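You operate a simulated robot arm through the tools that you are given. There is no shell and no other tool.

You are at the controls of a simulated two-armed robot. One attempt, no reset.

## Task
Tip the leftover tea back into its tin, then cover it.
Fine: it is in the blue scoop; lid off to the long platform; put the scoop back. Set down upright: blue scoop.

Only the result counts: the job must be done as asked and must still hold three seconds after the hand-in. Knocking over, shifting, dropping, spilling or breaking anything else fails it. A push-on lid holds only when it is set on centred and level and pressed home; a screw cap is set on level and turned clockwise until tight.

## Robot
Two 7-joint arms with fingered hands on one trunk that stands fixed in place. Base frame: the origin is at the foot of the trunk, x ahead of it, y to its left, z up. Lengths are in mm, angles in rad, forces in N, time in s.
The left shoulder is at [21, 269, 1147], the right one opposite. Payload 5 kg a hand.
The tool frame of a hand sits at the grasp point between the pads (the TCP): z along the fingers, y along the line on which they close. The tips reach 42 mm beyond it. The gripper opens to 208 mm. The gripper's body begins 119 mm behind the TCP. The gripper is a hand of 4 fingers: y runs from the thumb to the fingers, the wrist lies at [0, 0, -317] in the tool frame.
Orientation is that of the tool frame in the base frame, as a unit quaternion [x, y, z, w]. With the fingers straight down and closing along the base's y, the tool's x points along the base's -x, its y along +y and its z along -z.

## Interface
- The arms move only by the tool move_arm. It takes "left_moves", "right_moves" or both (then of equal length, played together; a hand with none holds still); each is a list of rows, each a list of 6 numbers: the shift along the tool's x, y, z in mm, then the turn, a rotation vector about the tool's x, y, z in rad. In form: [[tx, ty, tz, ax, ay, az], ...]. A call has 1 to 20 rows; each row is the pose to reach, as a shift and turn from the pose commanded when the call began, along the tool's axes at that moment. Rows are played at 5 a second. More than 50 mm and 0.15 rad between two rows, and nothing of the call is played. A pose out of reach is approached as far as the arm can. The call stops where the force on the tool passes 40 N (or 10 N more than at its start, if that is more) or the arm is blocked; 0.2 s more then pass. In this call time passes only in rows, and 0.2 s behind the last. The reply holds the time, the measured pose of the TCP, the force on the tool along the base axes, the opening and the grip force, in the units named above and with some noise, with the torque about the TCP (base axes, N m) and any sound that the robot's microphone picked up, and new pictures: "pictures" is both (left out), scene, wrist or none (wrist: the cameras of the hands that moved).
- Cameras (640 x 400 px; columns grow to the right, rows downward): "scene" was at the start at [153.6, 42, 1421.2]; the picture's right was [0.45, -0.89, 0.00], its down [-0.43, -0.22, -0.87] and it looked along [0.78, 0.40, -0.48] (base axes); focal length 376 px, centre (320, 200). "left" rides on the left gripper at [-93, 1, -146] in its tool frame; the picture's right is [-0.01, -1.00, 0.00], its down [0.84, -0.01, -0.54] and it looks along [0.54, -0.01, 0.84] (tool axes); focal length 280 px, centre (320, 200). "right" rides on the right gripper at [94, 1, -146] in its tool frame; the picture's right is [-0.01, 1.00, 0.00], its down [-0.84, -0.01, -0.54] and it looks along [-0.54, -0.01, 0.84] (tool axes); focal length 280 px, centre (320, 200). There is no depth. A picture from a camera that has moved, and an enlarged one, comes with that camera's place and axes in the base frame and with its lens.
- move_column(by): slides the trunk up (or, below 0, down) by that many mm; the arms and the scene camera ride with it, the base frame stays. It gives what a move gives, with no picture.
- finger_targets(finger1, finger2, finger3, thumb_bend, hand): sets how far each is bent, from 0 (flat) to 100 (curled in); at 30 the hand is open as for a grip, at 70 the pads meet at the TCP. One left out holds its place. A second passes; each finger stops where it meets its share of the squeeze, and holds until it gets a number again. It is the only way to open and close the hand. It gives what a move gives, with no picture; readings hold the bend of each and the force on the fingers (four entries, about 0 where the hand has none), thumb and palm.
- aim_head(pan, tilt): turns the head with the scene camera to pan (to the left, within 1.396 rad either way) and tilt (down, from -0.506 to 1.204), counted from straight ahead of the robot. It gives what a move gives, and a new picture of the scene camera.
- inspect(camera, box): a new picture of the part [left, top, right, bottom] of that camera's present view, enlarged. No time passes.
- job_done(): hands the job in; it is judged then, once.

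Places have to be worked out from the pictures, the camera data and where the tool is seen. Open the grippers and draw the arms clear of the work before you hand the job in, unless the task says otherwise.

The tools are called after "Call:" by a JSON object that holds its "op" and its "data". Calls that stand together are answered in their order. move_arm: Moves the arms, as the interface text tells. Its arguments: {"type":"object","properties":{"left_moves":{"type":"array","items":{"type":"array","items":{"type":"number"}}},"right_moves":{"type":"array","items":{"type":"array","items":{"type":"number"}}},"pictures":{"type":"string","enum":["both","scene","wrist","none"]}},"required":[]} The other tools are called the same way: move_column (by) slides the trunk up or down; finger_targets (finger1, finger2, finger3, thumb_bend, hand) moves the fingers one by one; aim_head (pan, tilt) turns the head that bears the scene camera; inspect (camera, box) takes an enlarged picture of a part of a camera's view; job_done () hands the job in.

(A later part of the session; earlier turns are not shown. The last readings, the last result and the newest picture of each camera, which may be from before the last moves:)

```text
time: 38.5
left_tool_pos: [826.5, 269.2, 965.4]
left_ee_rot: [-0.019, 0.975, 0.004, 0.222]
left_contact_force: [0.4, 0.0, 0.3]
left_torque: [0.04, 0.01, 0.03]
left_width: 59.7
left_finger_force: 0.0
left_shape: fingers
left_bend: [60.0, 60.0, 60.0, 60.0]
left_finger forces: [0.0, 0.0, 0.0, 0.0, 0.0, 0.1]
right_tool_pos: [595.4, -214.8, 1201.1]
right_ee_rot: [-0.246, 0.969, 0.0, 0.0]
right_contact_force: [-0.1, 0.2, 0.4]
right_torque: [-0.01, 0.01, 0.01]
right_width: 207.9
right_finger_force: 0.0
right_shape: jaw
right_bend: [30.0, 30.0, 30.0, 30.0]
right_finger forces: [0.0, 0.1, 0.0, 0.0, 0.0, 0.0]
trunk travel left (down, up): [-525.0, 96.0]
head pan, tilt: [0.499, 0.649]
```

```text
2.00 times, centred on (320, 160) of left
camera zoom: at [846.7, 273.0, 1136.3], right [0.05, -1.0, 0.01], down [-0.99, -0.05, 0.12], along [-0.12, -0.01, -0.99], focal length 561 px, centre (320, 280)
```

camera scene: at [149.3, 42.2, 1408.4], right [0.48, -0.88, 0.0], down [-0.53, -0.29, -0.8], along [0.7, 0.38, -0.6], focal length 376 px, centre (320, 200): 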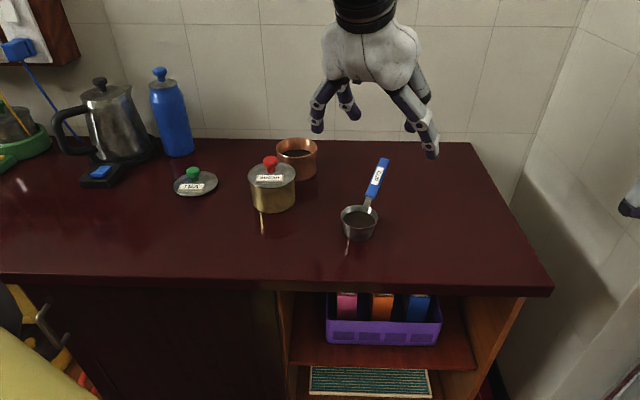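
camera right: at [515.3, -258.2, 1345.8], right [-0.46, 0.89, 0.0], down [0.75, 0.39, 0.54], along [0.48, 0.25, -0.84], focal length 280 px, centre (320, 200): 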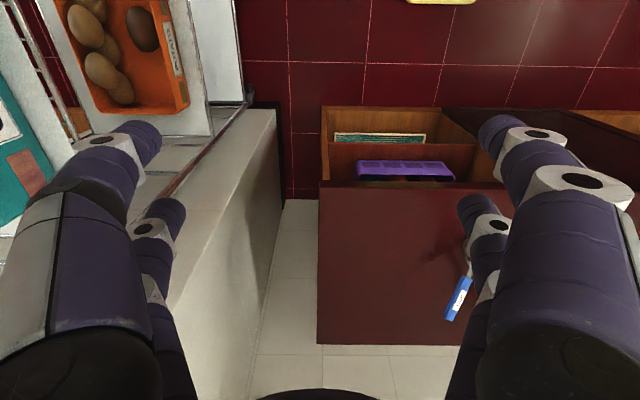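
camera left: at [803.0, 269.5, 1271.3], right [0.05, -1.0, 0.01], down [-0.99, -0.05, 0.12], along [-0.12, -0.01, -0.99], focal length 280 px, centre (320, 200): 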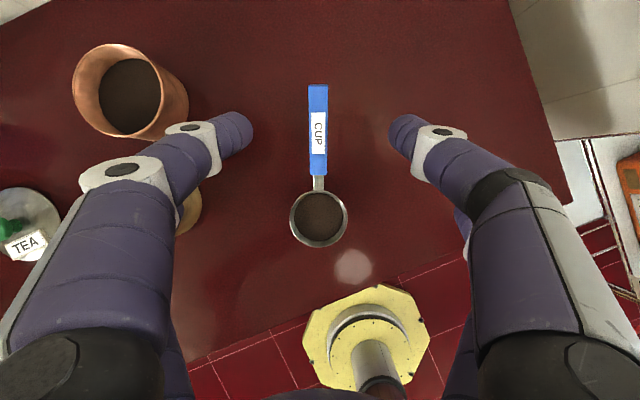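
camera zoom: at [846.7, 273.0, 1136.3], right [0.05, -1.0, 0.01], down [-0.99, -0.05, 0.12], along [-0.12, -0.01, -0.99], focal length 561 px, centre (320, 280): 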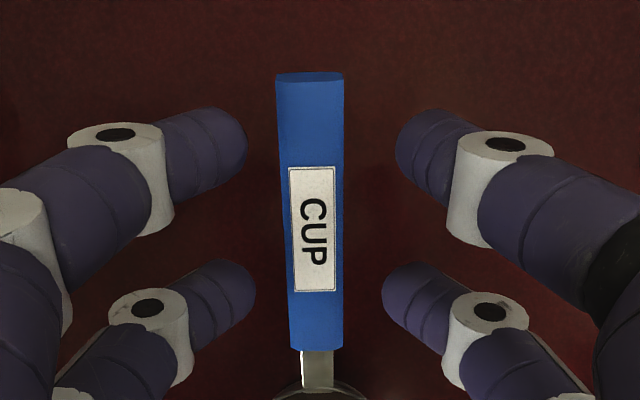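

The handle shifted by about 2 mm and yawed by 0.03 rad. I'll correct for that, lower 6 mm and close again in two stages.

Call:
{"op": "move_arm", "data": {"left_moves": [[0.5, 1, 3, 0, 0, -0.015], [1, 2.2, 6, 0, 0, -0.031]], "pictures": "none"}}

Call:
{"op": "finger_targets", "data": {"hand": "left", "finger1": 65, "finger2": 65, "finger3": 65, "thumb_bend": 65}}

Call:
{"op": "inspect", "data": {"camera": "left", "box": [160, 60, 480, 260]}}

Call:
{"op": "inspect", "data": {"camera": "scene", "box": [320, 130, 448, 210]}}

```text
time: 39.1
left_tool_pos: [826.9, 271.9, 958.5]
left_ee_rot: [-0.035, 0.974, 0.001, 0.224]
left_contact_force: [0.0, 0.1, 0.0]
left_torque: [0.0, -0.04, -0.02]
left_width: 59.8
left_finger_force: 0.0
left_shape: fingers
left_bend: [60.0, 60.0, 60.0, 60.0]
left_finger forces: [0.1, 0.0, 0.1, 0.2, 0.0, 0.0]
right_tool_pos: [596.9, -216.0, 1201.4]
right_ee_rot: [-0.247, 0.969, 0.0, 0.0]
right_contact_force: [0.7, -0.6, 0.8]
right_torque: [-0.01, -0.02, 0.0]
right_width: 207.8
right_finger_force: 0.1
right_shape: jaw
right_bend: [30.0, 30.0, 30.0, 30.0]
right_finger forces: [0.0, 0.0, 0.0, 0.1, 0.0, 0.0]
trunk travel left (down, up): [-525.0, 96.0]
head pan, tilt: [0.499, 0.649]
```

```text
time: 40.1
left_tool_pos: [828.4, 271.9, 958.2]
left_ee_rot: [-0.035, 0.974, 0.001, 0.223]
left_contact_force: [0.3, 0.1, -0.5]
left_torque: [0.03, 0.02, 0.03]
left_width: 35.5
left_finger_force: 0.1
left_shape: fingers
left_bend: [65.0, 65.0, 65.0, 65.0]
left_finger forces: [0.1, 0.1, 0.0, 0.1, 0.1, 0.0]
right_tool_pos: [596.4, -215.6, 1202.0]
right_ee_rot: [-0.246, 0.969, 0.0, 0.0]
right_contact_force: [0.6, -0.3, 0.0]
right_torque: [-0.02, -0.04, 0.0]
right_width: 207.9
right_finger_force: 0.1
right_shape: jaw
right_bend: [30.0, 30.0, 30.0, 30.0]
right_finger forces: [0.0, 0.1, 0.1, 0.0, 0.0, 0.0]
trunk travel left (down, up): [-525.0, 96.0]
head pan, tilt: [0.499, 0.649]
```

```text
2.00 times, centred on (320, 160) of left
camera zoom: at [848.0, 278.3, 1130.4], right [0.08, -1.0, 0.02], down [-0.99, -0.08, 0.12], along [-0.12, -0.03, -0.99], focal length 561 px, centre (320, 280)
```

zoom: 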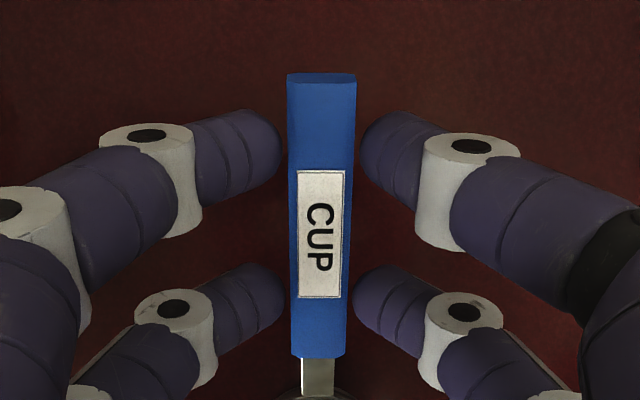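

```text
5.00 times, centred on (384, 170) of scene
camera zoom: at [148.9, 42.5, 1408.5], right [0.48, -0.88, 0.0], down [-0.53, -0.29, -0.8], along [0.7, 0.38, -0.6], focal length 1881 px, centre (0, 350)
```

zoom: 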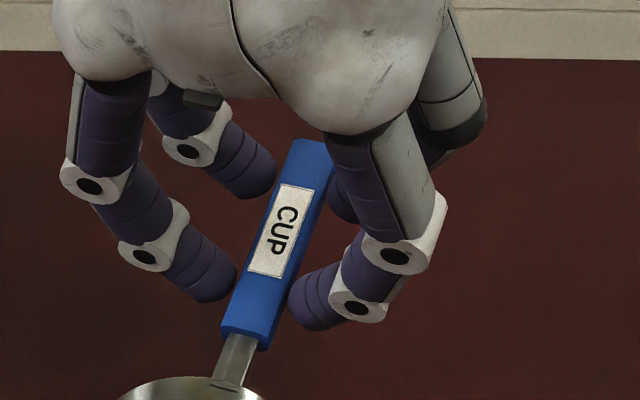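

The alignment is good now, so I'll squeeze again.

Call:
{"op": "finger_targets", "data": {"hand": "left", "finger1": 76, "finger2": 76, "finger3": 76, "thumb_bend": 76}}

Call:
{"op": "inspect", "data": {"camera": "left", "box": [160, 60, 480, 260]}}

Call:
{"op": "inspect", "data": {"camera": "scene", "box": [320, 130, 480, 230]}}

```text
time: 41.1
left_tool_pos: [826.6, 271.7, 959.3]
left_ee_rot: [-0.034, 0.974, 0.001, 0.223]
left_contact_force: [1.3, 0.8, 4.8]
left_torque: [0.11, 0.22, -0.08]
left_width: 27.1
left_finger_force: 22.0
left_shape: fingers
left_bend: [63.0, 63.0, 71.0, 71.0]
left_finger forces: [10.9, 11.4, 9.7, 0.0, 13.0, 0.0]
right_tool_pos: [596.1, -215.4, 1200.4]
right_ee_rot: [-0.246, 0.969, 0.0, 0.0]
right_contact_force: [-0.8, -0.3, -0.5]
right_torque: [0.0, -0.03, -0.03]
right_width: 207.8
right_finger_force: 0.0
right_shape: jaw
right_bend: [30.0, 30.0, 30.0, 30.0]
right_finger forces: [0.0, 0.0, 0.0, 0.1, 0.1, 0.1]
trunk travel left (down, up): [-525.0, 96.0]
head pan, tilt: [0.499, 0.649]
```

```text
2.00 times, centred on (320, 160) of left
camera zoom: at [847.9, 278.2, 1130.7], right [0.08, -1.0, 0.02], down [-0.99, -0.08, 0.12], along [-0.12, -0.03, -0.99], focal length 561 px, centre (320, 280)
```

zoom: 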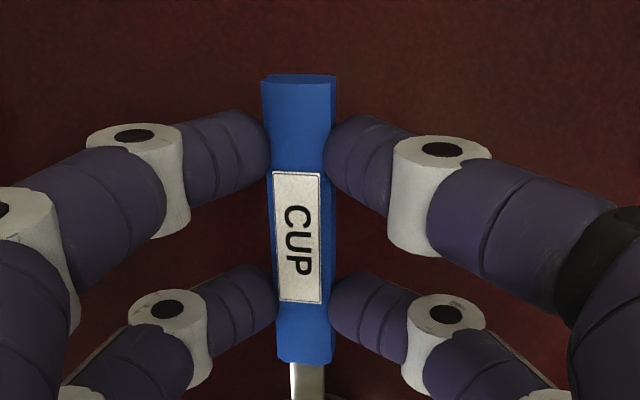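

```text
4.00 times, centred on (400, 180) of scene
camera zoom: at [148.7, 42.4, 1408.5], right [0.48, -0.88, 0.0], down [-0.53, -0.29, -0.8], along [0.7, 0.38, -0.6], focal length 1504 px, centre (0, 280)
```

zoom: 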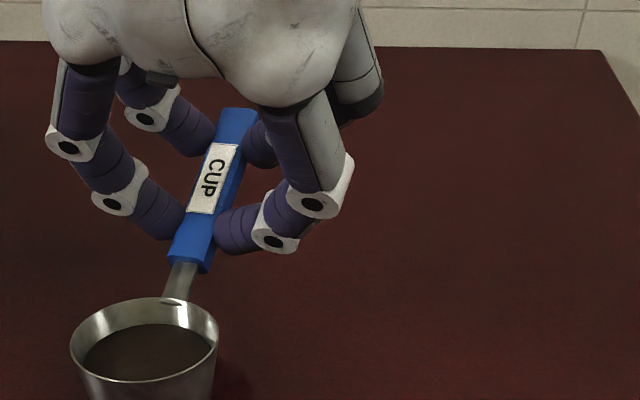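

All four fingers now hold the handle at about 10 N each, and the scoop slid about 6 mm sideways while they closed. I'll lift it straight up slowly and check that the cup stays level.

Call:
{"op": "move_arm", "data": {"left_moves": [[-1.7, 0, -3.6, 0, 0, 0], [-3.5, -0.1, -7.2, 0, 0, 0], [-6.5, -0.2, -13.5, 0, 0, 0], [-10.9, -0.3, -22.5, 0, 0, 0]], "pictures": "none"}}

Call:
{"op": "inspect", "data": {"camera": "left", "box": [160, 60, 480, 260]}}

Call:
{"op": "inspect", "data": {"camera": "scene", "box": [300, 130, 460, 230]}}

```text
time: 42.1
left_tool_pos: [827.4, 270.9, 983.6]
left_ee_rot: [-0.035, 0.974, 0.001, 0.222]
left_contact_force: [-1.0, -0.2, -1.1]
left_torque: [0.03, -0.1, -0.02]
left_width: 27.2
left_finger_force: 22.1
left_shape: fingers
left_bend: [62.0, 63.0, 71.0, 72.0]
left_finger forces: [11.7, 10.5, 7.4, 0.0, 14.6, 0.0]
right_tool_pos: [595.8, -215.0, 1200.8]
right_ee_rot: [-0.246, 0.969, 0.0, 0.0]
right_contact_force: [-0.6, 0.0, -0.1]
right_torque: [0.0, -0.02, 0.04]
right_width: 208.0
right_finger_force: 0.1
right_shape: jaw
right_bend: [30.0, 30.0, 30.0, 30.0]
right_finger forces: [0.0, 0.0, 0.0, 0.0, 0.0, 0.0]
trunk travel left (down, up): [-525.0, 96.0]
head pan, tilt: [0.499, 0.649]
```

```text
2.00 times, centred on (320, 160) of left
camera zoom: at [848.1, 278.7, 1156.0], right [0.08, -1.0, 0.02], down [-0.99, -0.08, 0.12], along [-0.12, -0.03, -0.99], focal length 561 px, centre (320, 280)
```

zoom: 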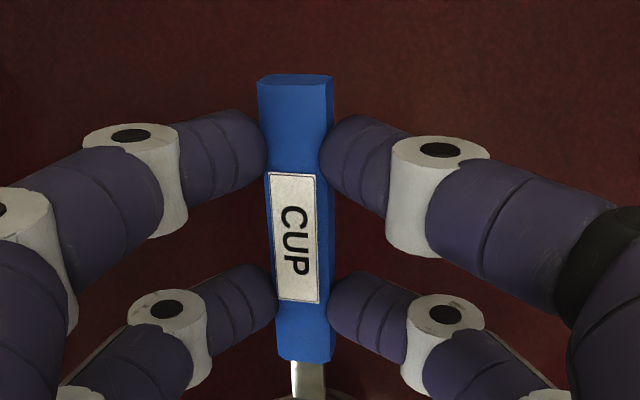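

```text
4.00 times, centred on (380, 180) of scene
camera zoom: at [148.7, 42.4, 1408.5], right [0.48, -0.88, 0.0], down [-0.53, -0.29, -0.8], along [0.7, 0.38, -0.6], focal length 1504 px, centre (80, 280)
```

zoom: 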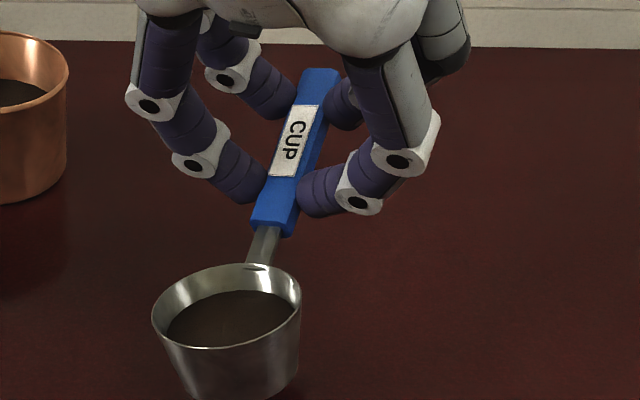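

The scoop is lifted but rolled about 8° toward +y in the grip. I want to pour toward −y with the hand swinging to the right, clear of the sugar tin, so the opposite bias would be better. I'll set it back down and regrip with finger3/thumb as the fixed side.

Call:
{"op": "move_arm", "data": {"left_moves": [[3, 0.1, 6.5, 0, 0, 0], [6.5, 0.2, 13.5, 0, 0, 0], [9, 0.25, 18.5, 0, 0, 0], [10.9, 0.3, 22.5, 0, 0, 0]], "pictures": "none"}}

Call:
{"op": "finger_targets", "data": {"hand": "left", "finger1": 57, "finger2": 57, "finger3": 57, "thumb_bend": 57}}

Call:
{"op": "inspect", "data": {"camera": "left", "box": [160, 60, 480, 260]}}

Call:
{"op": "inspect", "data": {"camera": "scene", "box": [300, 130, 460, 230]}}

```text
time: 43.1
left_tool_pos: [828.6, 271.8, 959.4]
left_ee_rot: [-0.034, 0.974, 0.001, 0.224]
left_contact_force: [3.2, 0.1, 4.8]
left_torque: [0.11, 0.18, -0.04]
left_width: 27.0
left_finger_force: 22.8
left_shape: fingers
left_bend: [62.0, 63.0, 71.0, 72.0]
left_finger forces: [10.9, 10.8, 10.2, 0.0, 13.0, 0.1]
right_tool_pos: [595.9, -215.7, 1202.6]
right_ee_rot: [-0.246, 0.969, 0.0, 0.0]
right_contact_force: [-0.3, 0.1, -0.3]
right_torque: [-0.02, -0.02, 0.0]
right_width: 207.8
right_finger_force: 0.1
right_shape: jaw
right_bend: [30.0, 30.0, 30.0, 30.0]
right_finger forces: [0.0, 0.0, 0.1, 0.0, 0.0, 0.1]
trunk travel left (down, up): [-525.0, 96.0]
head pan, tilt: [0.499, 0.649]
```

```text
time: 44.1
left_tool_pos: [827.2, 271.5, 958.6]
left_ee_rot: [-0.035, 0.974, 0.001, 0.222]
left_contact_force: [0.0, -0.8, 0.0]
left_torque: [-0.02, -0.01, -0.01]
left_width: 80.5
left_finger_force: 0.1
left_shape: fingers
left_bend: [56.0, 56.0, 56.0, 56.0]
left_finger forces: [0.0, 0.1, 0.0, 0.0, 0.0, 0.0]
right_tool_pos: [596.7, -214.9, 1201.8]
right_ee_rot: [-0.246, 0.969, -0.001, -0.001]
right_contact_force: [-0.7, 0.4, -0.8]
right_torque: [0.01, 0.0, 0.03]
right_width: 207.7
right_finger_force: 0.0
right_shape: jaw
right_bend: [30.0, 30.0, 30.0, 30.0]
right_finger forces: [0.0, 0.1, 0.1, 0.0, 0.0, 0.0]
trunk travel left (down, up): [-525.0, 96.0]
head pan, tilt: [0.499, 0.649]
```

```text
2.00 times, centred on (320, 160) of left
camera zoom: at [848.1, 278.4, 1130.7], right [0.08, -1.0, 0.02], down [-0.99, -0.08, 0.12], along [-0.12, -0.03, -0.99], focal length 561 px, centre (320, 280)
```

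zoom: 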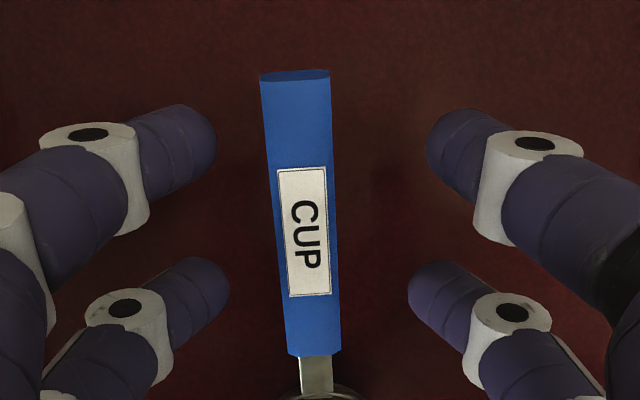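

```text
4.00 times, centred on (380, 180) of scene
camera zoom: at [149.0, 42.5, 1408.5], right [0.48, -0.88, 0.0], down [-0.53, -0.29, -0.8], along [0.7, 0.38, -0.6], focal length 1504 px, centre (80, 280)
```

zoom: 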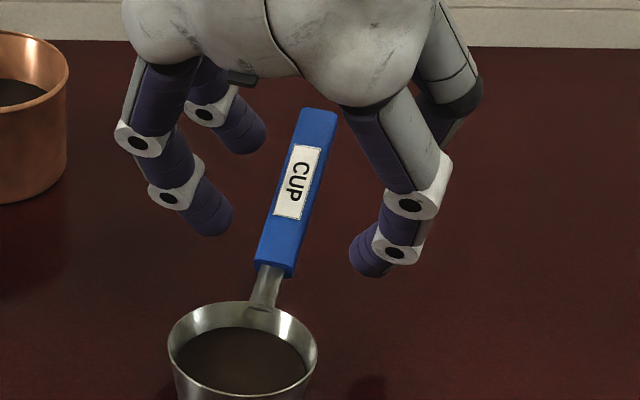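

The scoop stands level again and the handle is yawed by about 0.06 rad. I'll realign with the handle biased toward the thumb side, place finger3/thumb at 64 as a stop, and then close fingers 1 and 2 against them.

Call:
{"op": "move_arm", "data": {"left_moves": [[-0.5, 5.5, 0, 0, 0, -0.03], [-1, 11, 0, 0, 0, -0.06]], "pictures": "none"}}

Call:
{"op": "finger_targets", "data": {"hand": "left", "finger1": 62, "finger2": 62, "finger3": 63, "thumb_bend": 63}}

Call:
{"op": "inspect", "data": {"camera": "left", "box": [160, 60, 480, 260]}}

```text
time: 44.8
left_tool_pos: [827.6, 283.7, 958.6]
left_ee_rot: [-0.064, 0.973, -0.006, 0.222]
left_contact_force: [-0.4, -0.3, -0.5]
left_torque: [-0.03, 0.02, -0.01]
left_width: 80.7
left_finger_force: 0.1
left_shape: fingers
left_bend: [56.0, 56.0, 56.0, 56.0]
left_finger forces: [0.0, 0.0, 0.1, 0.0, 0.0, 0.1]
right_tool_pos: [596.4, -215.5, 1200.4]
right_ee_rot: [-0.246, 0.969, 0.0, 0.0]
right_contact_force: [0.4, 0.0, 0.1]
right_torque: [0.0, -0.01, -0.01]
right_width: 207.7
right_finger_force: 0.1
right_shape: jaw
right_bend: [30.0, 30.0, 30.0, 30.0]
right_finger forces: [0.0, 0.0, 0.0, 0.0, 0.0, 0.0]
trunk travel left (down, up): [-525.0, 96.0]
head pan, tilt: [0.499, 0.649]
```

```text
time: 45.8
left_tool_pos: [827.7, 283.2, 959.8]
left_ee_rot: [-0.064, 0.973, -0.006, 0.222]
left_contact_force: [1.0, -0.8, -0.6]
left_torque: [0.02, 0.0, 0.01]
left_width: 47.9
left_finger_force: 0.0
left_shape: fingers
left_bend: [62.0, 62.0, 63.0, 63.0]
left_finger forces: [0.1, 0.1, 0.0, 0.0, 0.0, 0.0]
right_tool_pos: [596.2, -215.1, 1199.3]
right_ee_rot: [-0.246, 0.969, 0.0, 0.001]
right_contact_force: [0.6, 0.0, 0.0]
right_torque: [0.0, 0.04, 0.01]
right_width: 208.0
right_finger_force: 0.1
right_shape: jaw
right_bend: [30.0, 30.0, 30.0, 30.0]
right_finger forces: [0.0, 0.0, 0.0, 0.0, 0.0, 0.0]
trunk travel left (down, up): [-525.0, 96.0]
head pan, tilt: [0.499, 0.649]
```

```text
2.00 times, centred on (320, 160) of left
camera zoom: at [847.7, 294.9, 1130.7], right [0.13, -0.99, 0.05], down [-0.98, -0.13, 0.12], along [-0.12, -0.06, -0.99], focal length 561 px, centre (320, 280)
```

zoom: 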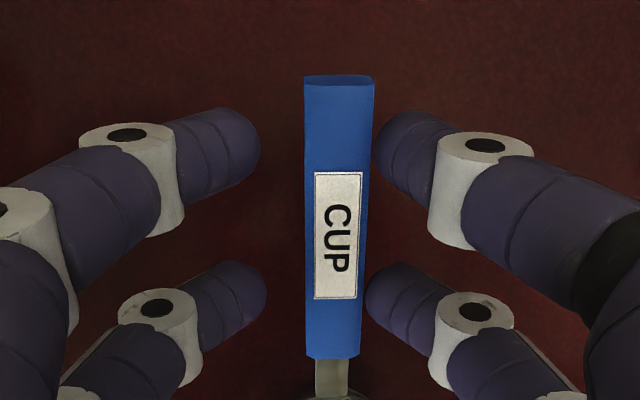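

The handle now sits against the thumb/finger3 side. Closing fingers 1 and 2.

Call:
{"op": "finger_targets", "data": {"hand": "left", "finger1": 76, "finger2": 76}}

Call:
{"op": "inspect", "data": {"camera": "left", "box": [160, 60, 480, 260]}}

Call:
{"op": "inspect", "data": {"camera": "scene", "box": [300, 130, 460, 230]}}

```text
time: 46.8
left_tool_pos: [827.0, 283.5, 958.3]
left_ee_rot: [-0.065, 0.973, -0.005, 0.222]
left_contact_force: [1.0, 0.0, 0.3]
left_torque: [-0.11, -0.02, 0.03]
left_width: 28.9
left_finger_force: 10.3
left_shape: fingers
left_bend: [74.0, 75.0, 60.0, 62.0]
left_finger forces: [5.9, 4.7, 4.6, 0.0, 6.3, 0.0]
right_tool_pos: [596.4, -214.4, 1201.2]
right_ee_rot: [-0.246, 0.969, 0.0, 0.0]
right_contact_force: [0.4, -0.2, -0.5]
right_torque: [0.0, 0.0, 0.02]
right_width: 207.7
right_finger_force: 0.1
right_shape: jaw
right_bend: [30.0, 30.0, 30.0, 30.0]
right_finger forces: [0.0, 0.0, 0.1, 0.0, 0.0, 0.1]
trunk travel left (down, up): [-525.0, 96.0]
head pan, tilt: [0.499, 0.649]
```

```text
2.00 times, centred on (320, 160) of left
camera zoom: at [847.7, 294.9, 1130.8], right [0.13, -0.99, 0.05], down [-0.98, -0.13, 0.12], along [-0.11, -0.06, -0.99], focal length 561 px, centre (320, 280)
```

zoom: 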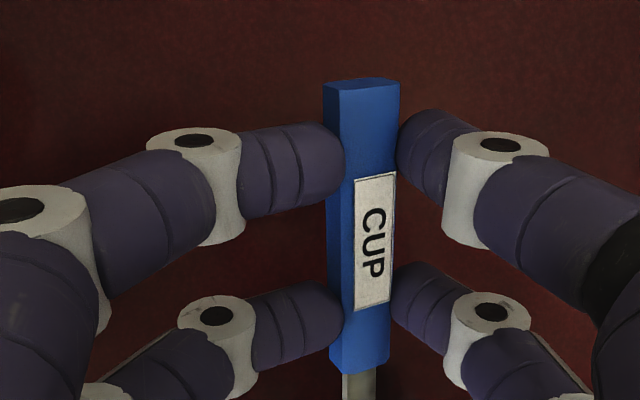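

```text
4.00 times, centred on (380, 180) of scene
camera zoom: at [148.9, 42.4, 1408.5], right [0.48, -0.88, 0.0], down [-0.53, -0.29, -0.8], along [0.7, 0.38, -0.6], focal length 1504 px, centre (80, 280)
```

zoom: 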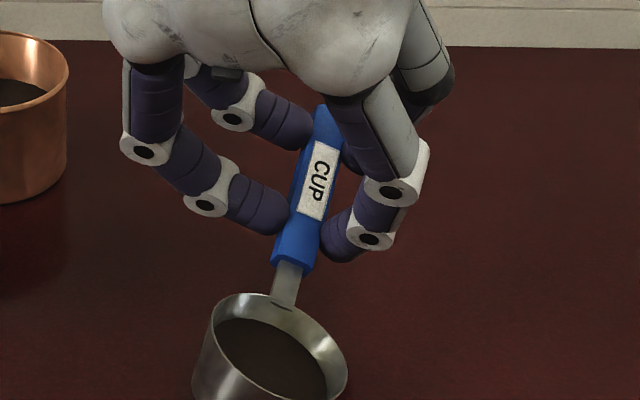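

The handle has rolled about 20° toward −y in the grip, which is the pour direction I want, and no tea has spilled. The hold is only about 5 N per finger, so I'll tighten it before lifting.

Call:
{"op": "finger_targets", "data": {"hand": "left", "finger1": 80, "finger2": 80, "finger3": 66, "thumb_bend": 66}}

Call:
{"op": "inspect", "data": {"camera": "left", "box": [160, 60, 480, 260]}}

Call:
{"op": "inspect", "data": {"camera": "scene", "box": [310, 140, 438, 220]}}

```text
time: 47.8
left_tool_pos: [827.8, 283.1, 958.8]
left_ee_rot: [-0.064, 0.973, -0.006, 0.221]
left_contact_force: [-0.1, -0.6, -1.2]
left_torque: [0.08, -0.13, 0.0]
left_width: 28.8
left_finger_force: 18.3
left_shape: fingers
left_bend: [75.0, 75.0, 60.0, 63.0]
left_finger forces: [9.6, 8.7, 7.2, 0.0, 11.0, 0.1]
right_tool_pos: [597.0, -213.8, 1201.5]
right_ee_rot: [-0.246, 0.969, 0.0, 0.0]
right_contact_force: [-0.3, 0.5, 0.2]
right_torque: [-0.01, 0.01, 0.0]
right_width: 208.0
right_finger_force: 0.0
right_shape: jaw
right_bend: [30.0, 30.0, 30.0, 30.0]
right_finger forces: [0.0, 0.0, 0.0, 0.1, 0.0, 0.0]
trunk travel left (down, up): [-525.0, 96.0]
head pan, tilt: [0.499, 0.649]
```

```text
2.00 times, centred on (320, 160) of left
camera zoom: at [847.7, 295.0, 1130.7], right [0.13, -0.99, 0.05], down [-0.98, -0.13, 0.12], along [-0.12, -0.06, -0.99], focal length 561 px, centre (320, 280)
```

zoom: 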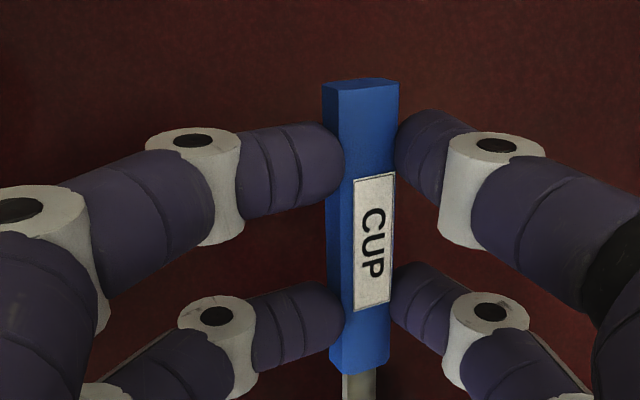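

```text
5.00 times, centred on (374, 180) of scene
camera zoom: at [149.0, 42.5, 1408.5], right [0.48, -0.88, 0.0], down [-0.53, -0.29, -0.8], along [0.7, 0.38, -0.6], focal length 1881 px, centre (50, 300)
```

zoom: 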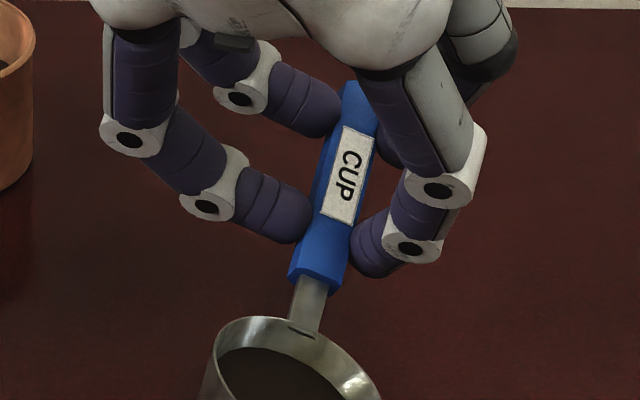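

The grip is now firm at about 9 N per finger. I'll lift the scoop about 40 mm and roll the hand about 0.35 rad around the handle to bring the cup back to level.

Call:
{"op": "move_arm", "data": {"left_moves": [[-2.2, -0.2, -4.5, 0, 0, 0], [-5.2, -0.5, -10.8, 0, 0, 0], [-9.5, -0.9, -19.8, 0, 0, 0], [-12, 2.7, -23.8, 0.12, 0, 0], [-15, 6, -28.7, 0.24, 0, 0], [-17.2, 8.9, -31.3, 0.35, 0, 0]], "pictures": "none"}}

Call:
{"op": "inspect", "data": {"camera": "left", "box": [160, 60, 480, 260]}}

Call:
{"op": "inspect", "data": {"camera": "scene", "box": [300, 120, 460, 220]}}

```text
time: 49.1
left_tool_pos: [827.9, 293.9, 994.4]
left_ee_rot: [-0.025, 0.957, -0.176, 0.231]
left_contact_force: [0.9, 0.3, -1.8]
left_torque: [-0.07, -0.11, -0.06]
left_width: 28.4
left_finger_force: 18.7
left_shape: fingers
left_bend: [75.0, 75.0, 61.0, 63.0]
left_finger forces: [9.6, 9.5, 7.2, 0.0, 10.9, 0.1]
right_tool_pos: [597.1, -213.4, 1201.4]
right_ee_rot: [-0.247, 0.969, 0.0, 0.0]
right_contact_force: [0.7, 1.2, 0.6]
right_torque: [-0.17, 0.02, -0.01]
right_width: 208.0
right_finger_force: 0.0
right_shape: jaw
right_bend: [30.0, 30.0, 30.0, 30.0]
right_finger forces: [0.0, 0.0, 0.0, 0.0, 0.0, 0.1]
trunk travel left (down, up): [-525.0, 96.0]
head pan, tilt: [0.499, 0.649]
```

```text
2.00 times, centred on (320, 160) of left
camera zoom: at [846.3, 357.1, 1154.7], right [-0.02, -0.93, 0.35], down [-0.99, 0.06, 0.09], along [-0.1, -0.35, -0.93], focal length 561 px, centre (320, 280)
```

zoom: 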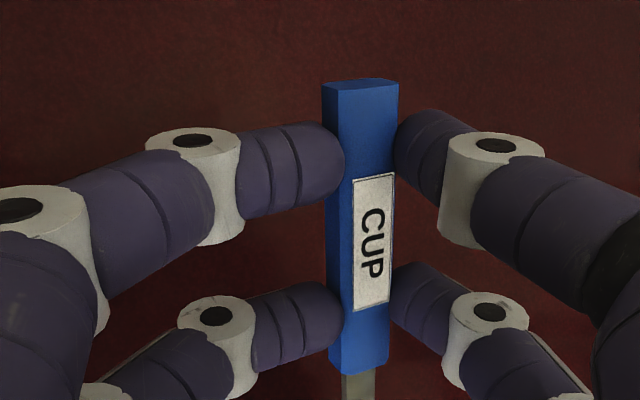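

```text
4.00 times, centred on (380, 170) of scene
camera zoom: at [149.1, 43.7, 1408.4], right [0.48, -0.88, 0.0], down [-0.53, -0.29, -0.8], along [0.7, 0.38, -0.61], focal length 1504 px, centre (80, 320)
```

zoom: 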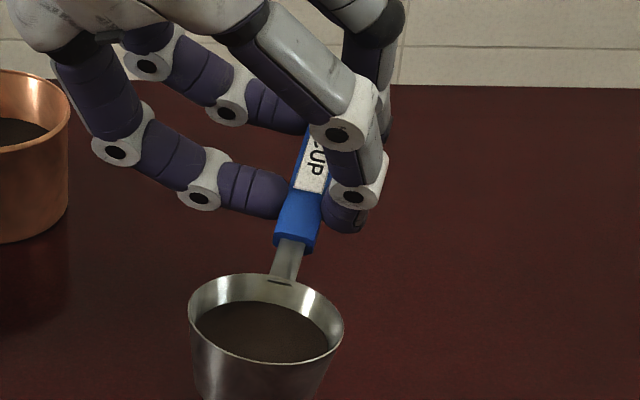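

The cup is nearly level and the grip is unchanged. To gain reach over the tin I'll raise the trunk 90 mm, since the hand will be high there.

Call:
{"op": "move_column", "data": {"by": 90}}

Call:
{"op": "inspect", "data": {"camera": "scene", "box": [260, 100, 500, 250]}}

Call:
{"op": "inspect", "data": {"camera": "left", "box": [0, 0, 640, 400]}}

```text
time: 50.4
left_tool_pos: [826.7, 292.3, 1084.5]
left_ee_rot: [-0.023, 0.957, -0.176, 0.231]
left_contact_force: [0.1, 0.4, -0.9]
left_torque: [-0.02, -0.11, -0.02]
left_width: 28.3
left_finger_force: 18.7
left_shape: fingers
left_bend: [75.0, 75.0, 61.0, 63.0]
left_finger forces: [9.6, 9.4, 7.0, 0.1, 10.8, 0.0]
right_tool_pos: [593.8, -214.3, 1291.4]
right_ee_rot: [-0.246, 0.969, -0.001, 0.002]
right_contact_force: [0.9, -0.1, -0.2]
right_torque: [-0.06, 0.02, -0.01]
right_width: 208.0
right_finger_force: 0.1
right_shape: jaw
right_bend: [30.0, 30.0, 30.0, 30.0]
right_finger forces: [0.1, 0.0, 0.0, 0.0, 0.0, 0.0]
trunk travel left (down, up): [-615.0, 6.0]
head pan, tilt: [0.499, 0.649]
```

```text
2.67 times, centred on (380, 175) of scene
camera zoom: at [144.4, 42.9, 1499.1], right [0.48, -0.88, 0.0], down [-0.53, -0.29, -0.8], along [0.7, 0.38, -0.6], focal length 1003 px, centre (160, 267)
```

zoom: 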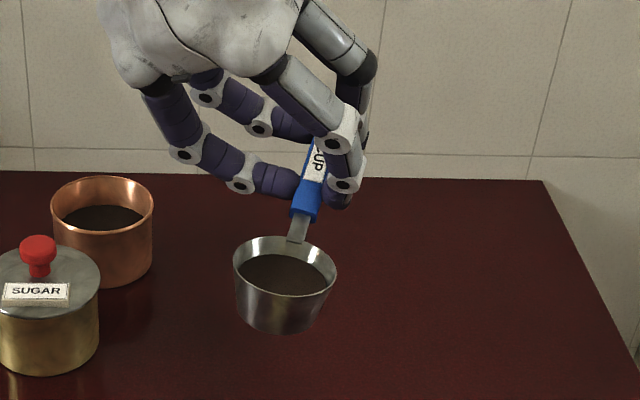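

```text
1.00 times, centred on (320, 200) of left (not enlarged: the box is as wide or as high as the picture)
camera zoom: at [844.1, 355.0, 1246.6], right [-0.02, -0.94, 0.35], down [-0.99, 0.06, 0.09], along [-0.1, -0.35, -0.93], focal length 280 px, centre (320, 200)
```

zoom: 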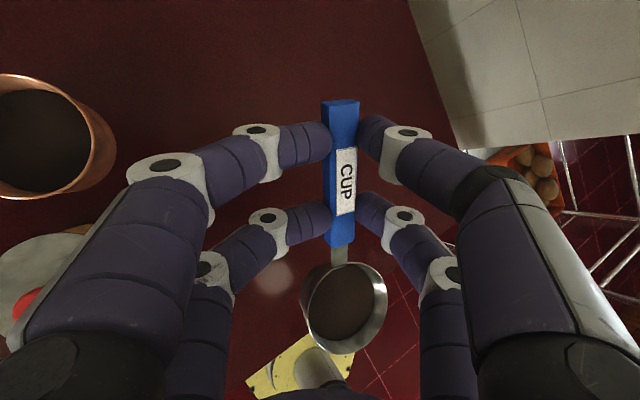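

The cup is level with the tea intact. I'll move it to just right of the tea tin, cup centre around (868, 400), turning about 16° clockwise and keeping it level.

Call:
{"op": "move_arm", "data": {"left_moves": [[-6.9, 6.3, 2.5, 0.0059, 0.0048, 0.0114], [-20.7, 19, 7.6, 0.0178, 0.0143, 0.0342], [-38.6, 35.4, 14.2, 0.0332, 0.0267, 0.0639], [-57.8, 53.1, 21.3, 0.0499, 0.0401, 0.0958], [-77.1, 70.8, 28.3, 0.0665, 0.0535, 0.1278], [-96.4, 88.5, 35.4, 0.0831, 0.0668, 0.1597], [-114.3, 104.9, 42, 0.0985, 0.0793, 0.1894], [-129.4, 118.8, 47.6, 0.1116, 0.0898, 0.2145], [-137.7, 126.4, 50.6, 0.1187, 0.0955, 0.2282]]}}

Call:
{"op": "inspect", "data": {"camera": "scene", "box": [220, 90, 460, 240]}}

```text
time: 52.4
left_tool_pos: [977.8, 413.6, 1057.6]
left_ee_rot: [0.107, 0.951, -0.206, 0.203]
left_contact_force: [-0.1, -0.4, -1.7]
left_torque: [0.0, -0.1, 0.01]
left_width: 28.1
left_finger_force: 18.5
left_shape: fingers
left_bend: [75.0, 75.0, 61.0, 63.0]
left_finger forces: [9.6, 10.1, 7.1, 0.0, 10.8, 0.0]
right_tool_pos: [595.4, -215.0, 1291.3]
right_ee_rot: [-0.247, 0.969, 0.0, 0.001]
right_contact_force: [0.0, 0.2, -0.2]
right_torque: [0.01, 0.01, 0.03]
right_width: 207.8
right_finger_force: 0.2
right_shape: jaw
right_bend: [30.0, 30.0, 30.0, 30.0]
right_finger forces: [0.0, 0.1, 0.0, 0.1, 0.1, 0.0]
trunk travel left (down, up): [-615.0, 6.0]
head pan, tilt: [0.499, 0.649]
camera scene: at [146.1, 41.8, 1498.8], right [0.48, -0.88, 0.0], down [-0.53, -0.29, -0.8], along [0.7, 0.38, -0.6], focal length 376 px, centre (320, 200)
camera left: at [1011.3, 467.1, 1219.5], right [-0.28, -0.89, 0.35], down [-0.94, 0.32, 0.09], along [-0.19, -0.31, -0.93], focal length 280 px, centre (320, 200)
```

scene: 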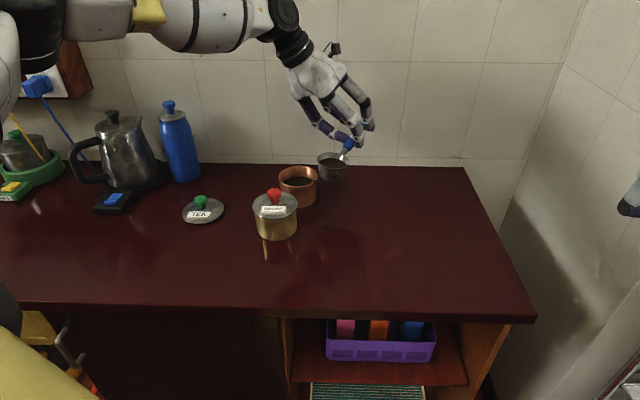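
left: 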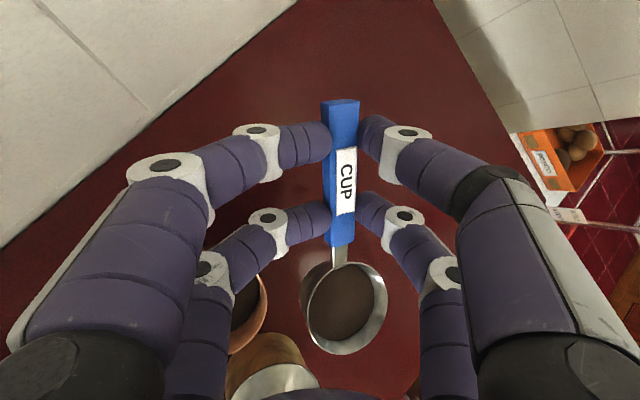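

```text
2.67 times, centred on (340, 165) of scene
camera zoom: at [146.1, 41.8, 1498.8], right [0.48, -0.88, 0.0], down [-0.53, -0.29, -0.8], along [0.7, 0.38, -0.6], focal length 1003 px, centre (267, 293)
```

zoom: 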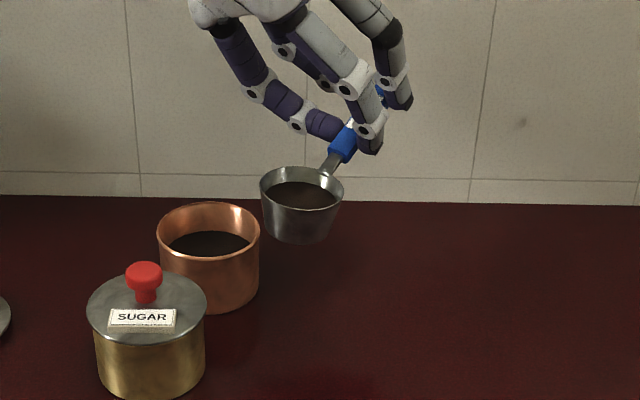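

The cup is level beside the tin with the tea intact. Next I'll bring it over the tin, letting it lean gradually to about 23° toward −y, which is no more than it held on the table without spilling. That should put its lip above the tin centre.

Call:
{"op": "move_arm", "data": {"left_moves": [[1.2, 9.6, -3.9, -0.018, 0.0042, 0.0076], [3.3, 26.7, -10.6, -0.0468, 0.0108, 0.0197], [5.7, 45.6, -18.2, -0.09, 0.0209, 0.0379], [7.7, 62.3, -25.2, -0.1512, 0.035, 0.0636], [9.8, 79.1, -32.1, -0.2088, 0.0484, 0.0878], [11.6, 94.2, -38.4, -0.2736, 0.0634, 0.1151]]}}

Call:
{"op": "inspect", "data": {"camera": "scene", "box": [240, 100, 400, 200]}}

```text
time: 53.8
left_tool_pos: [982.0, 513.6, 1052.1]
left_ee_rot: [0.139, 0.969, -0.058, 0.198]
left_contact_force: [0.2, 0.4, -2.1]
left_torque: [-0.04, -0.09, -0.01]
left_width: 28.2
left_finger_force: 19.0
left_shape: fingers
left_bend: [75.0, 75.0, 61.0, 63.0]
left_finger forces: [9.8, 10.3, 7.2, 0.0, 10.8, 0.1]
right_tool_pos: [595.5, -214.5, 1291.8]
right_ee_rot: [-0.246, 0.969, 0.0, -0.001]
right_contact_force: [-0.2, -0.7, -0.2]
right_torque: [0.01, 0.0, 0.01]
right_width: 208.0
right_finger_force: 0.1
right_shape: jaw
right_bend: [30.0, 30.0, 30.0, 30.0]
right_finger forces: [0.0, 0.1, 0.0, 0.0, 0.0, 0.0]
trunk travel left (down, up): [-615.0, 6.0]
head pan, tilt: [0.499, 0.649]
camera scene: at [146.1, 41.8, 1498.8], right [0.48, -0.88, 0.0], down [-0.53, -0.29, -0.8], along [0.7, 0.38, -0.6], focal length 376 px, centre (320, 200)
camera left: at [1010.1, 517.8, 1223.6], right [-0.28, -0.96, 0.06], down [-0.95, 0.29, 0.16], along [-0.17, -0.01, -0.99], focal length 280 px, centre (320, 200)
```

scene: 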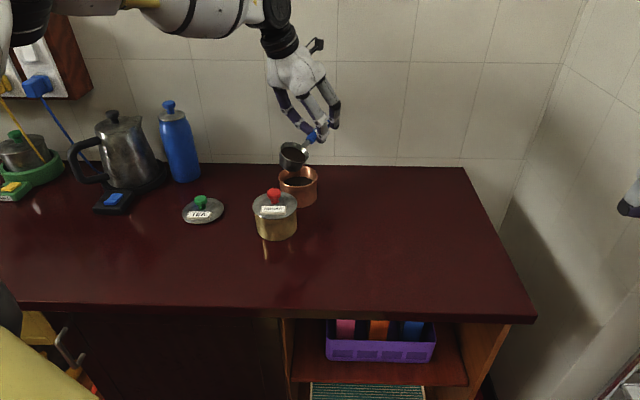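
left: 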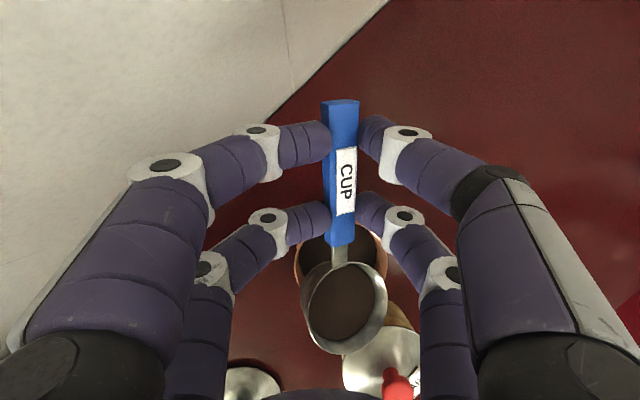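

```text
4.00 times, centred on (320, 150) of scene
camera zoom: at [146.1, 41.8, 1498.8], right [0.48, -0.88, 0.0], down [-0.53, -0.29, -0.8], along [0.7, 0.38, -0.6], focal length 1504 px, centre (320, 400)
```

zoom: 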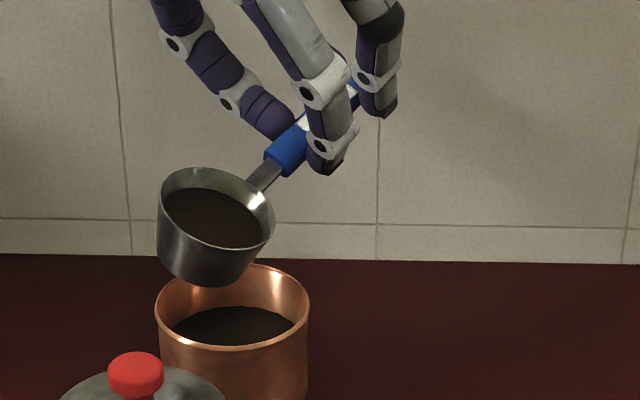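

The cup hangs over the tin with its lip about 29 mm short of the tin's centre. I'll finish the approach.

Call:
{"op": "move_arm", "data": {"left_moves": [[5.5, 10.3, -2.5, -0.0433, 0.01, 0.0183], [10.9, 20.5, -5, -0.0866, 0.02, 0.0365]], "pictures": "wrist"}}

Call:
{"op": "inspect", "data": {"camera": "scene", "box": [240, 100, 400, 200]}}

```text
time: 54.4
left_tool_pos: [975.4, 537.3, 1052.0]
left_ee_rot: [0.148, 0.969, -0.01, 0.195]
left_contact_force: [1.2, 0.4, -1.9]
left_torque: [-0.02, -0.11, -0.01]
left_width: 28.3
left_finger_force: 19.2
left_shape: fingers
left_bend: [75.0, 75.0, 61.0, 63.0]
left_finger forces: [9.9, 10.5, 7.2, 0.0, 10.6, 0.0]
right_tool_pos: [596.0, -214.9, 1290.0]
right_ee_rot: [-0.246, 0.969, 0.0, 0.001]
right_contact_force: [0.2, 0.8, 1.2]
right_torque: [0.01, -0.02, -0.03]
right_width: 208.2
right_finger_force: 0.1
right_shape: jaw
right_bend: [30.0, 30.0, 30.0, 30.0]
right_finger forces: [0.1, 0.1, 0.0, 0.0, 0.1, 0.1]
trunk travel left (down, up): [-615.0, 6.0]
head pan, tilt: [0.499, 0.649]
camera left: at [1003.4, 524.5, 1222.3], right [-0.28, -0.96, -0.03], down [-0.95, 0.27, 0.18], along [-0.16, 0.08, -0.98], focal length 280 px, centre (320, 200)
```

left: 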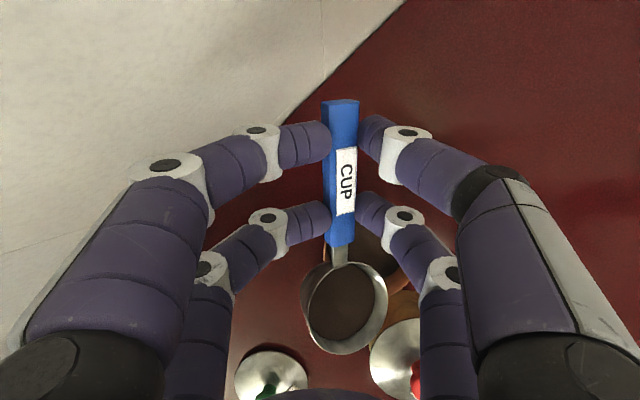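

```text
4.00 times, centred on (320, 150) of scene
camera zoom: at [146.1, 41.7, 1498.8], right [0.48, -0.88, 0.0], down [-0.53, -0.29, -0.8], along [0.7, 0.38, -0.6], focal length 1504 px, centre (320, 400)
```

zoom: 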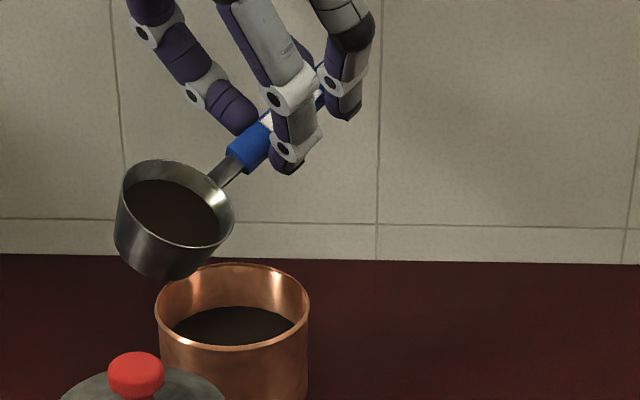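

The lip is right above the tin centre at (877, 508, ~986), and nothing has spilled. I'll tip slowly about the lip, pivoting on the horizontal handle direction, and watch.

Call:
{"op": "move_arm", "data": {"left_moves": [[-1.9, -4.6, -2.1, -0.0631, 0.0145, 0.0267], [-3.7, -9.2, -3.8, -0.1262, 0.029, 0.0533], [-5.5, -14.1, -5.2, -0.1893, 0.0434, 0.08], [-7.1, -19, -6.4, -0.2523, 0.0579, 0.1067], [-8.6, -24.1, -7.1, -0.3154, 0.0724, 0.1334], [-9.9, -29.2, -7.5, -0.3785, 0.0869, 0.16]], "pictures": "none"}}

Call:
{"op": "inspect", "data": {"camera": "scene", "box": [240, 100, 400, 200]}}

```text
time: 55.8
left_tool_pos: [972.7, 507.0, 1060.4]
left_ee_rot: [0.186, 0.947, 0.193, 0.177]
left_contact_force: [-0.3, 0.3, -1.4]
left_torque: [-0.1, -0.07, -0.03]
left_width: 28.2
left_finger_force: 19.1
left_shape: fingers
left_bend: [75.0, 75.0, 61.0, 63.0]
left_finger forces: [10.2, 9.9, 7.3, 0.1, 10.5, 0.0]
right_tool_pos: [595.9, -215.9, 1291.7]
right_ee_rot: [-0.246, 0.969, 0.001, 0.001]
right_contact_force: [0.0, 0.4, 0.5]
right_torque: [0.01, 0.0, 0.01]
right_width: 207.8
right_finger_force: 0.1
right_shape: jaw
right_bend: [30.0, 30.0, 30.0, 30.0]
right_finger forces: [0.1, 0.0, 0.0, 0.0, 0.0, 0.0]
trunk travel left (down, up): [-615.0, 6.0]
head pan, tilt: [0.499, 0.649]
```

```text
4.00 times, centred on (320, 150) of scene
camera zoom: at [146.1, 41.6, 1498.8], right [0.48, -0.88, 0.0], down [-0.53, -0.29, -0.8], along [0.7, 0.38, -0.6], focal length 1504 px, centre (320, 400)
```

zoom: 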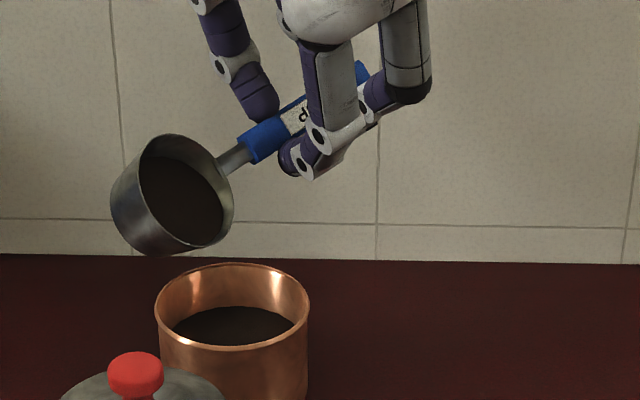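

The cup is at about 48° and the tea hasn't started moving. The lip is staying over the tin, so I'll keep tipping with the same pivot.

Call:
{"op": "move_arm", "data": {"left_moves": [[-1.9, -4.6, -2.1, -0.0631, 0.0145, 0.0267], [-3.7, -9.2, -3.8, -0.1262, 0.029, 0.0533], [-5.5, -14.1, -5.2, -0.1893, 0.0434, 0.08], [-7.1, -19, -6.4, -0.2523, 0.0579, 0.1067]], "pictures": "none"}}

Call:
{"op": "inspect", "data": {"camera": "scene", "box": [240, 100, 400, 200]}}

```text
time: 56.8
left_tool_pos: [943.4, 505.1, 1068.3]
left_ee_rot: [0.207, 0.908, 0.326, 0.163]
left_contact_force: [0.4, -0.7, -1.2]
left_torque: [-0.08, -0.14, -0.02]
left_width: 28.3
left_finger_force: 19.4
left_shape: fingers
left_bend: [75.0, 75.0, 61.0, 63.0]
left_finger forces: [10.0, 9.8, 7.2, 0.0, 10.5, 0.0]
left hand out of reach, approached as far as the arm can: row 2, 3, 4
right_tool_pos: [594.8, -214.7, 1290.8]
right_ee_rot: [-0.247, 0.969, 0.0, 0.0]
right_contact_force: [0.6, -0.3, -0.6]
right_torque: [-0.01, -0.03, -0.02]
right_width: 208.1
right_finger_force: 0.1
right_shape: jaw
right_bend: [30.0, 30.0, 30.0, 30.0]
right_finger forces: [0.0, 0.0, 0.0, 0.1, 0.0, 0.0]
trunk travel left (down, up): [-615.0, 6.0]
head pan, tilt: [0.499, 0.649]
```

```text
4.00 times, centred on (320, 150) of scene
camera zoom: at [146.0, 41.7, 1498.9], right [0.48, -0.88, 0.0], down [-0.53, -0.29, -0.8], along [0.7, 0.38, -0.6], focal length 1504 px, centre (320, 400)
```

zoom: 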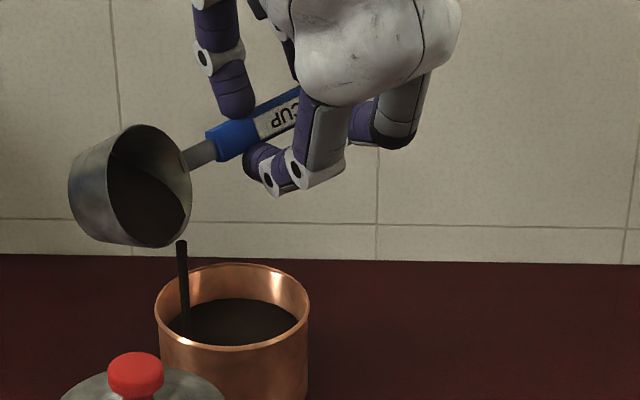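

Tea is now streaming into the tin at about 68°. The arm hit a joint limit, though, and drifted by about (−27, +19) mm, which puts the stream roughly 17 mm inside the tin wall. I'll hold still briefly to see how it flows and whether the pose stays put.

Call:
{"op": "move_arm", "data": {"left_moves": [[0, 0, 0, 0, 0, 0]], "pictures": "none"}}

Call:
{"op": "inspect", "data": {"camera": "scene", "box": [240, 100, 400, 200]}}

Call:
{"op": "inspect", "data": {"camera": "left", "box": [0, 0, 640, 400]}}

```text
time: 57.2
left_tool_pos: [944.4, 504.5, 1068.8]
left_ee_rot: [0.207, 0.908, 0.325, 0.164]
left_contact_force: [0.2, -0.2, -1.9]
left_torque: [-0.07, -0.1, 0.02]
left_width: 28.2
left_finger_force: 19.1
left_shape: fingers
left_bend: [75.0, 75.0, 61.0, 63.0]
left_finger forces: [10.1, 9.8, 7.1, 0.1, 10.6, 0.1]
right_tool_pos: [594.8, -216.0, 1290.8]
right_ee_rot: [-0.247, 0.969, 0.001, 0.001]
right_contact_force: [-0.5, 0.7, -0.9]
right_torque: [-0.03, -0.03, 0.04]
right_width: 208.1
right_finger_force: 0.1
right_shape: jaw
right_bend: [30.0, 30.0, 30.0, 30.0]
right_finger forces: [0.0, 0.1, 0.0, 0.1, 0.0, 0.0]
trunk travel left (down, up): [-615.0, 6.0]
head pan, tilt: [0.499, 0.649]
```

```text
4.00 times, centred on (320, 150) of scene
camera zoom: at [146.0, 41.7, 1498.8], right [0.48, -0.88, 0.0], down [-0.53, -0.29, -0.8], along [0.7, 0.38, -0.6], focal length 1504 px, centre (320, 400)
```

zoom: 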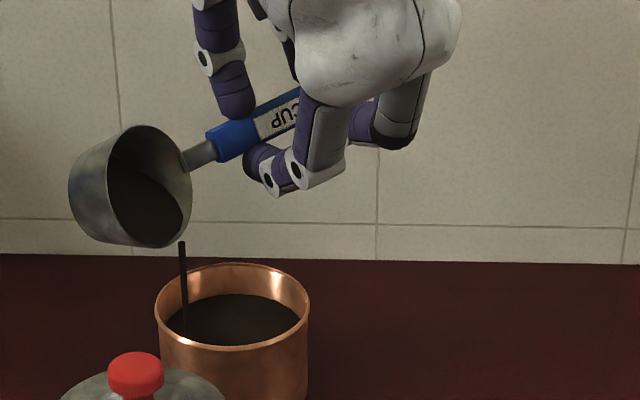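

```text
1.00 times, centred on (320, 200) of left (not enlarged: the box is as wide or as high as the picture)
camera zoom: at [962.7, 385.6, 1191.0], right [-0.26, -0.71, -0.66], down [-0.96, 0.12, 0.25], along [-0.1, 0.69, -0.71], focal length 280 px, centre (320, 200)
```

zoom: 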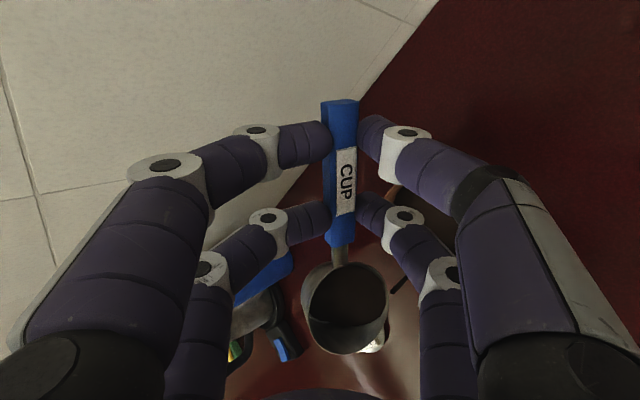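

The stream is landing inside the tin and the tin's level is rising. I'll hold this pose a bit longer and let it run.

Call:
{"op": "move_arm", "data": {"left_moves": [[0, 0, 0, 0, 0, 0], [0, 0, 0, 0, 0, 0], [0, 0, 0, 0, 0, 0], [0, 0, 0, 0, 0, 0]], "pictures": "none"}}

Call:
{"op": "inspect", "data": {"camera": "scene", "box": [240, 100, 400, 200]}}

```text
time: 58.2
left_tool_pos: [946.0, 504.4, 1067.5]
left_ee_rot: [0.207, 0.908, 0.325, 0.163]
left_contact_force: [0.5, -0.9, -1.1]
left_torque: [-0.08, -0.1, 0.02]
left_width: 28.1
left_finger_force: 18.7
left_shape: fingers
left_bend: [75.0, 75.0, 61.0, 63.0]
left_finger forces: [10.1, 9.8, 7.1, 0.0, 10.6, 0.1]
right_tool_pos: [594.6, -215.3, 1290.9]
right_ee_rot: [-0.246, 0.969, 0.0, 0.001]
right_contact_force: [0.8, -0.4, 0.3]
right_torque: [0.0, -0.01, 0.0]
right_width: 207.8
right_finger_force: 0.1
right_shape: jaw
right_bend: [30.0, 30.0, 30.0, 30.0]
right_finger forces: [0.0, 0.0, 0.1, 0.1, 0.0, 0.0]
trunk travel left (down, up): [-615.0, 6.0]
head pan, tilt: [0.499, 0.649]
```

```text
4.00 times, centred on (320, 150) of scene
camera zoom: at [146.0, 41.7, 1498.8], right [0.48, -0.88, 0.0], down [-0.53, -0.29, -0.8], along [0.7, 0.38, -0.6], focal length 1504 px, centre (320, 400)
```

zoom: 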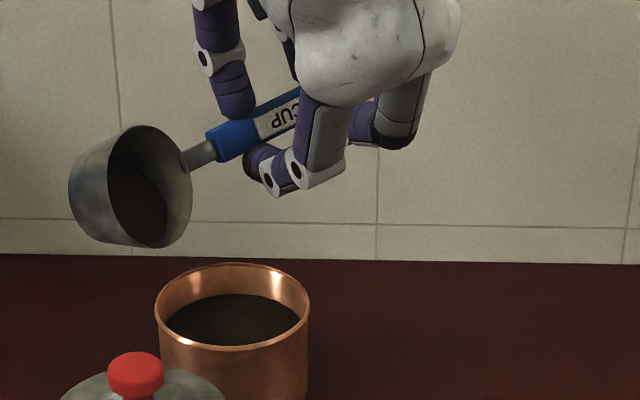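

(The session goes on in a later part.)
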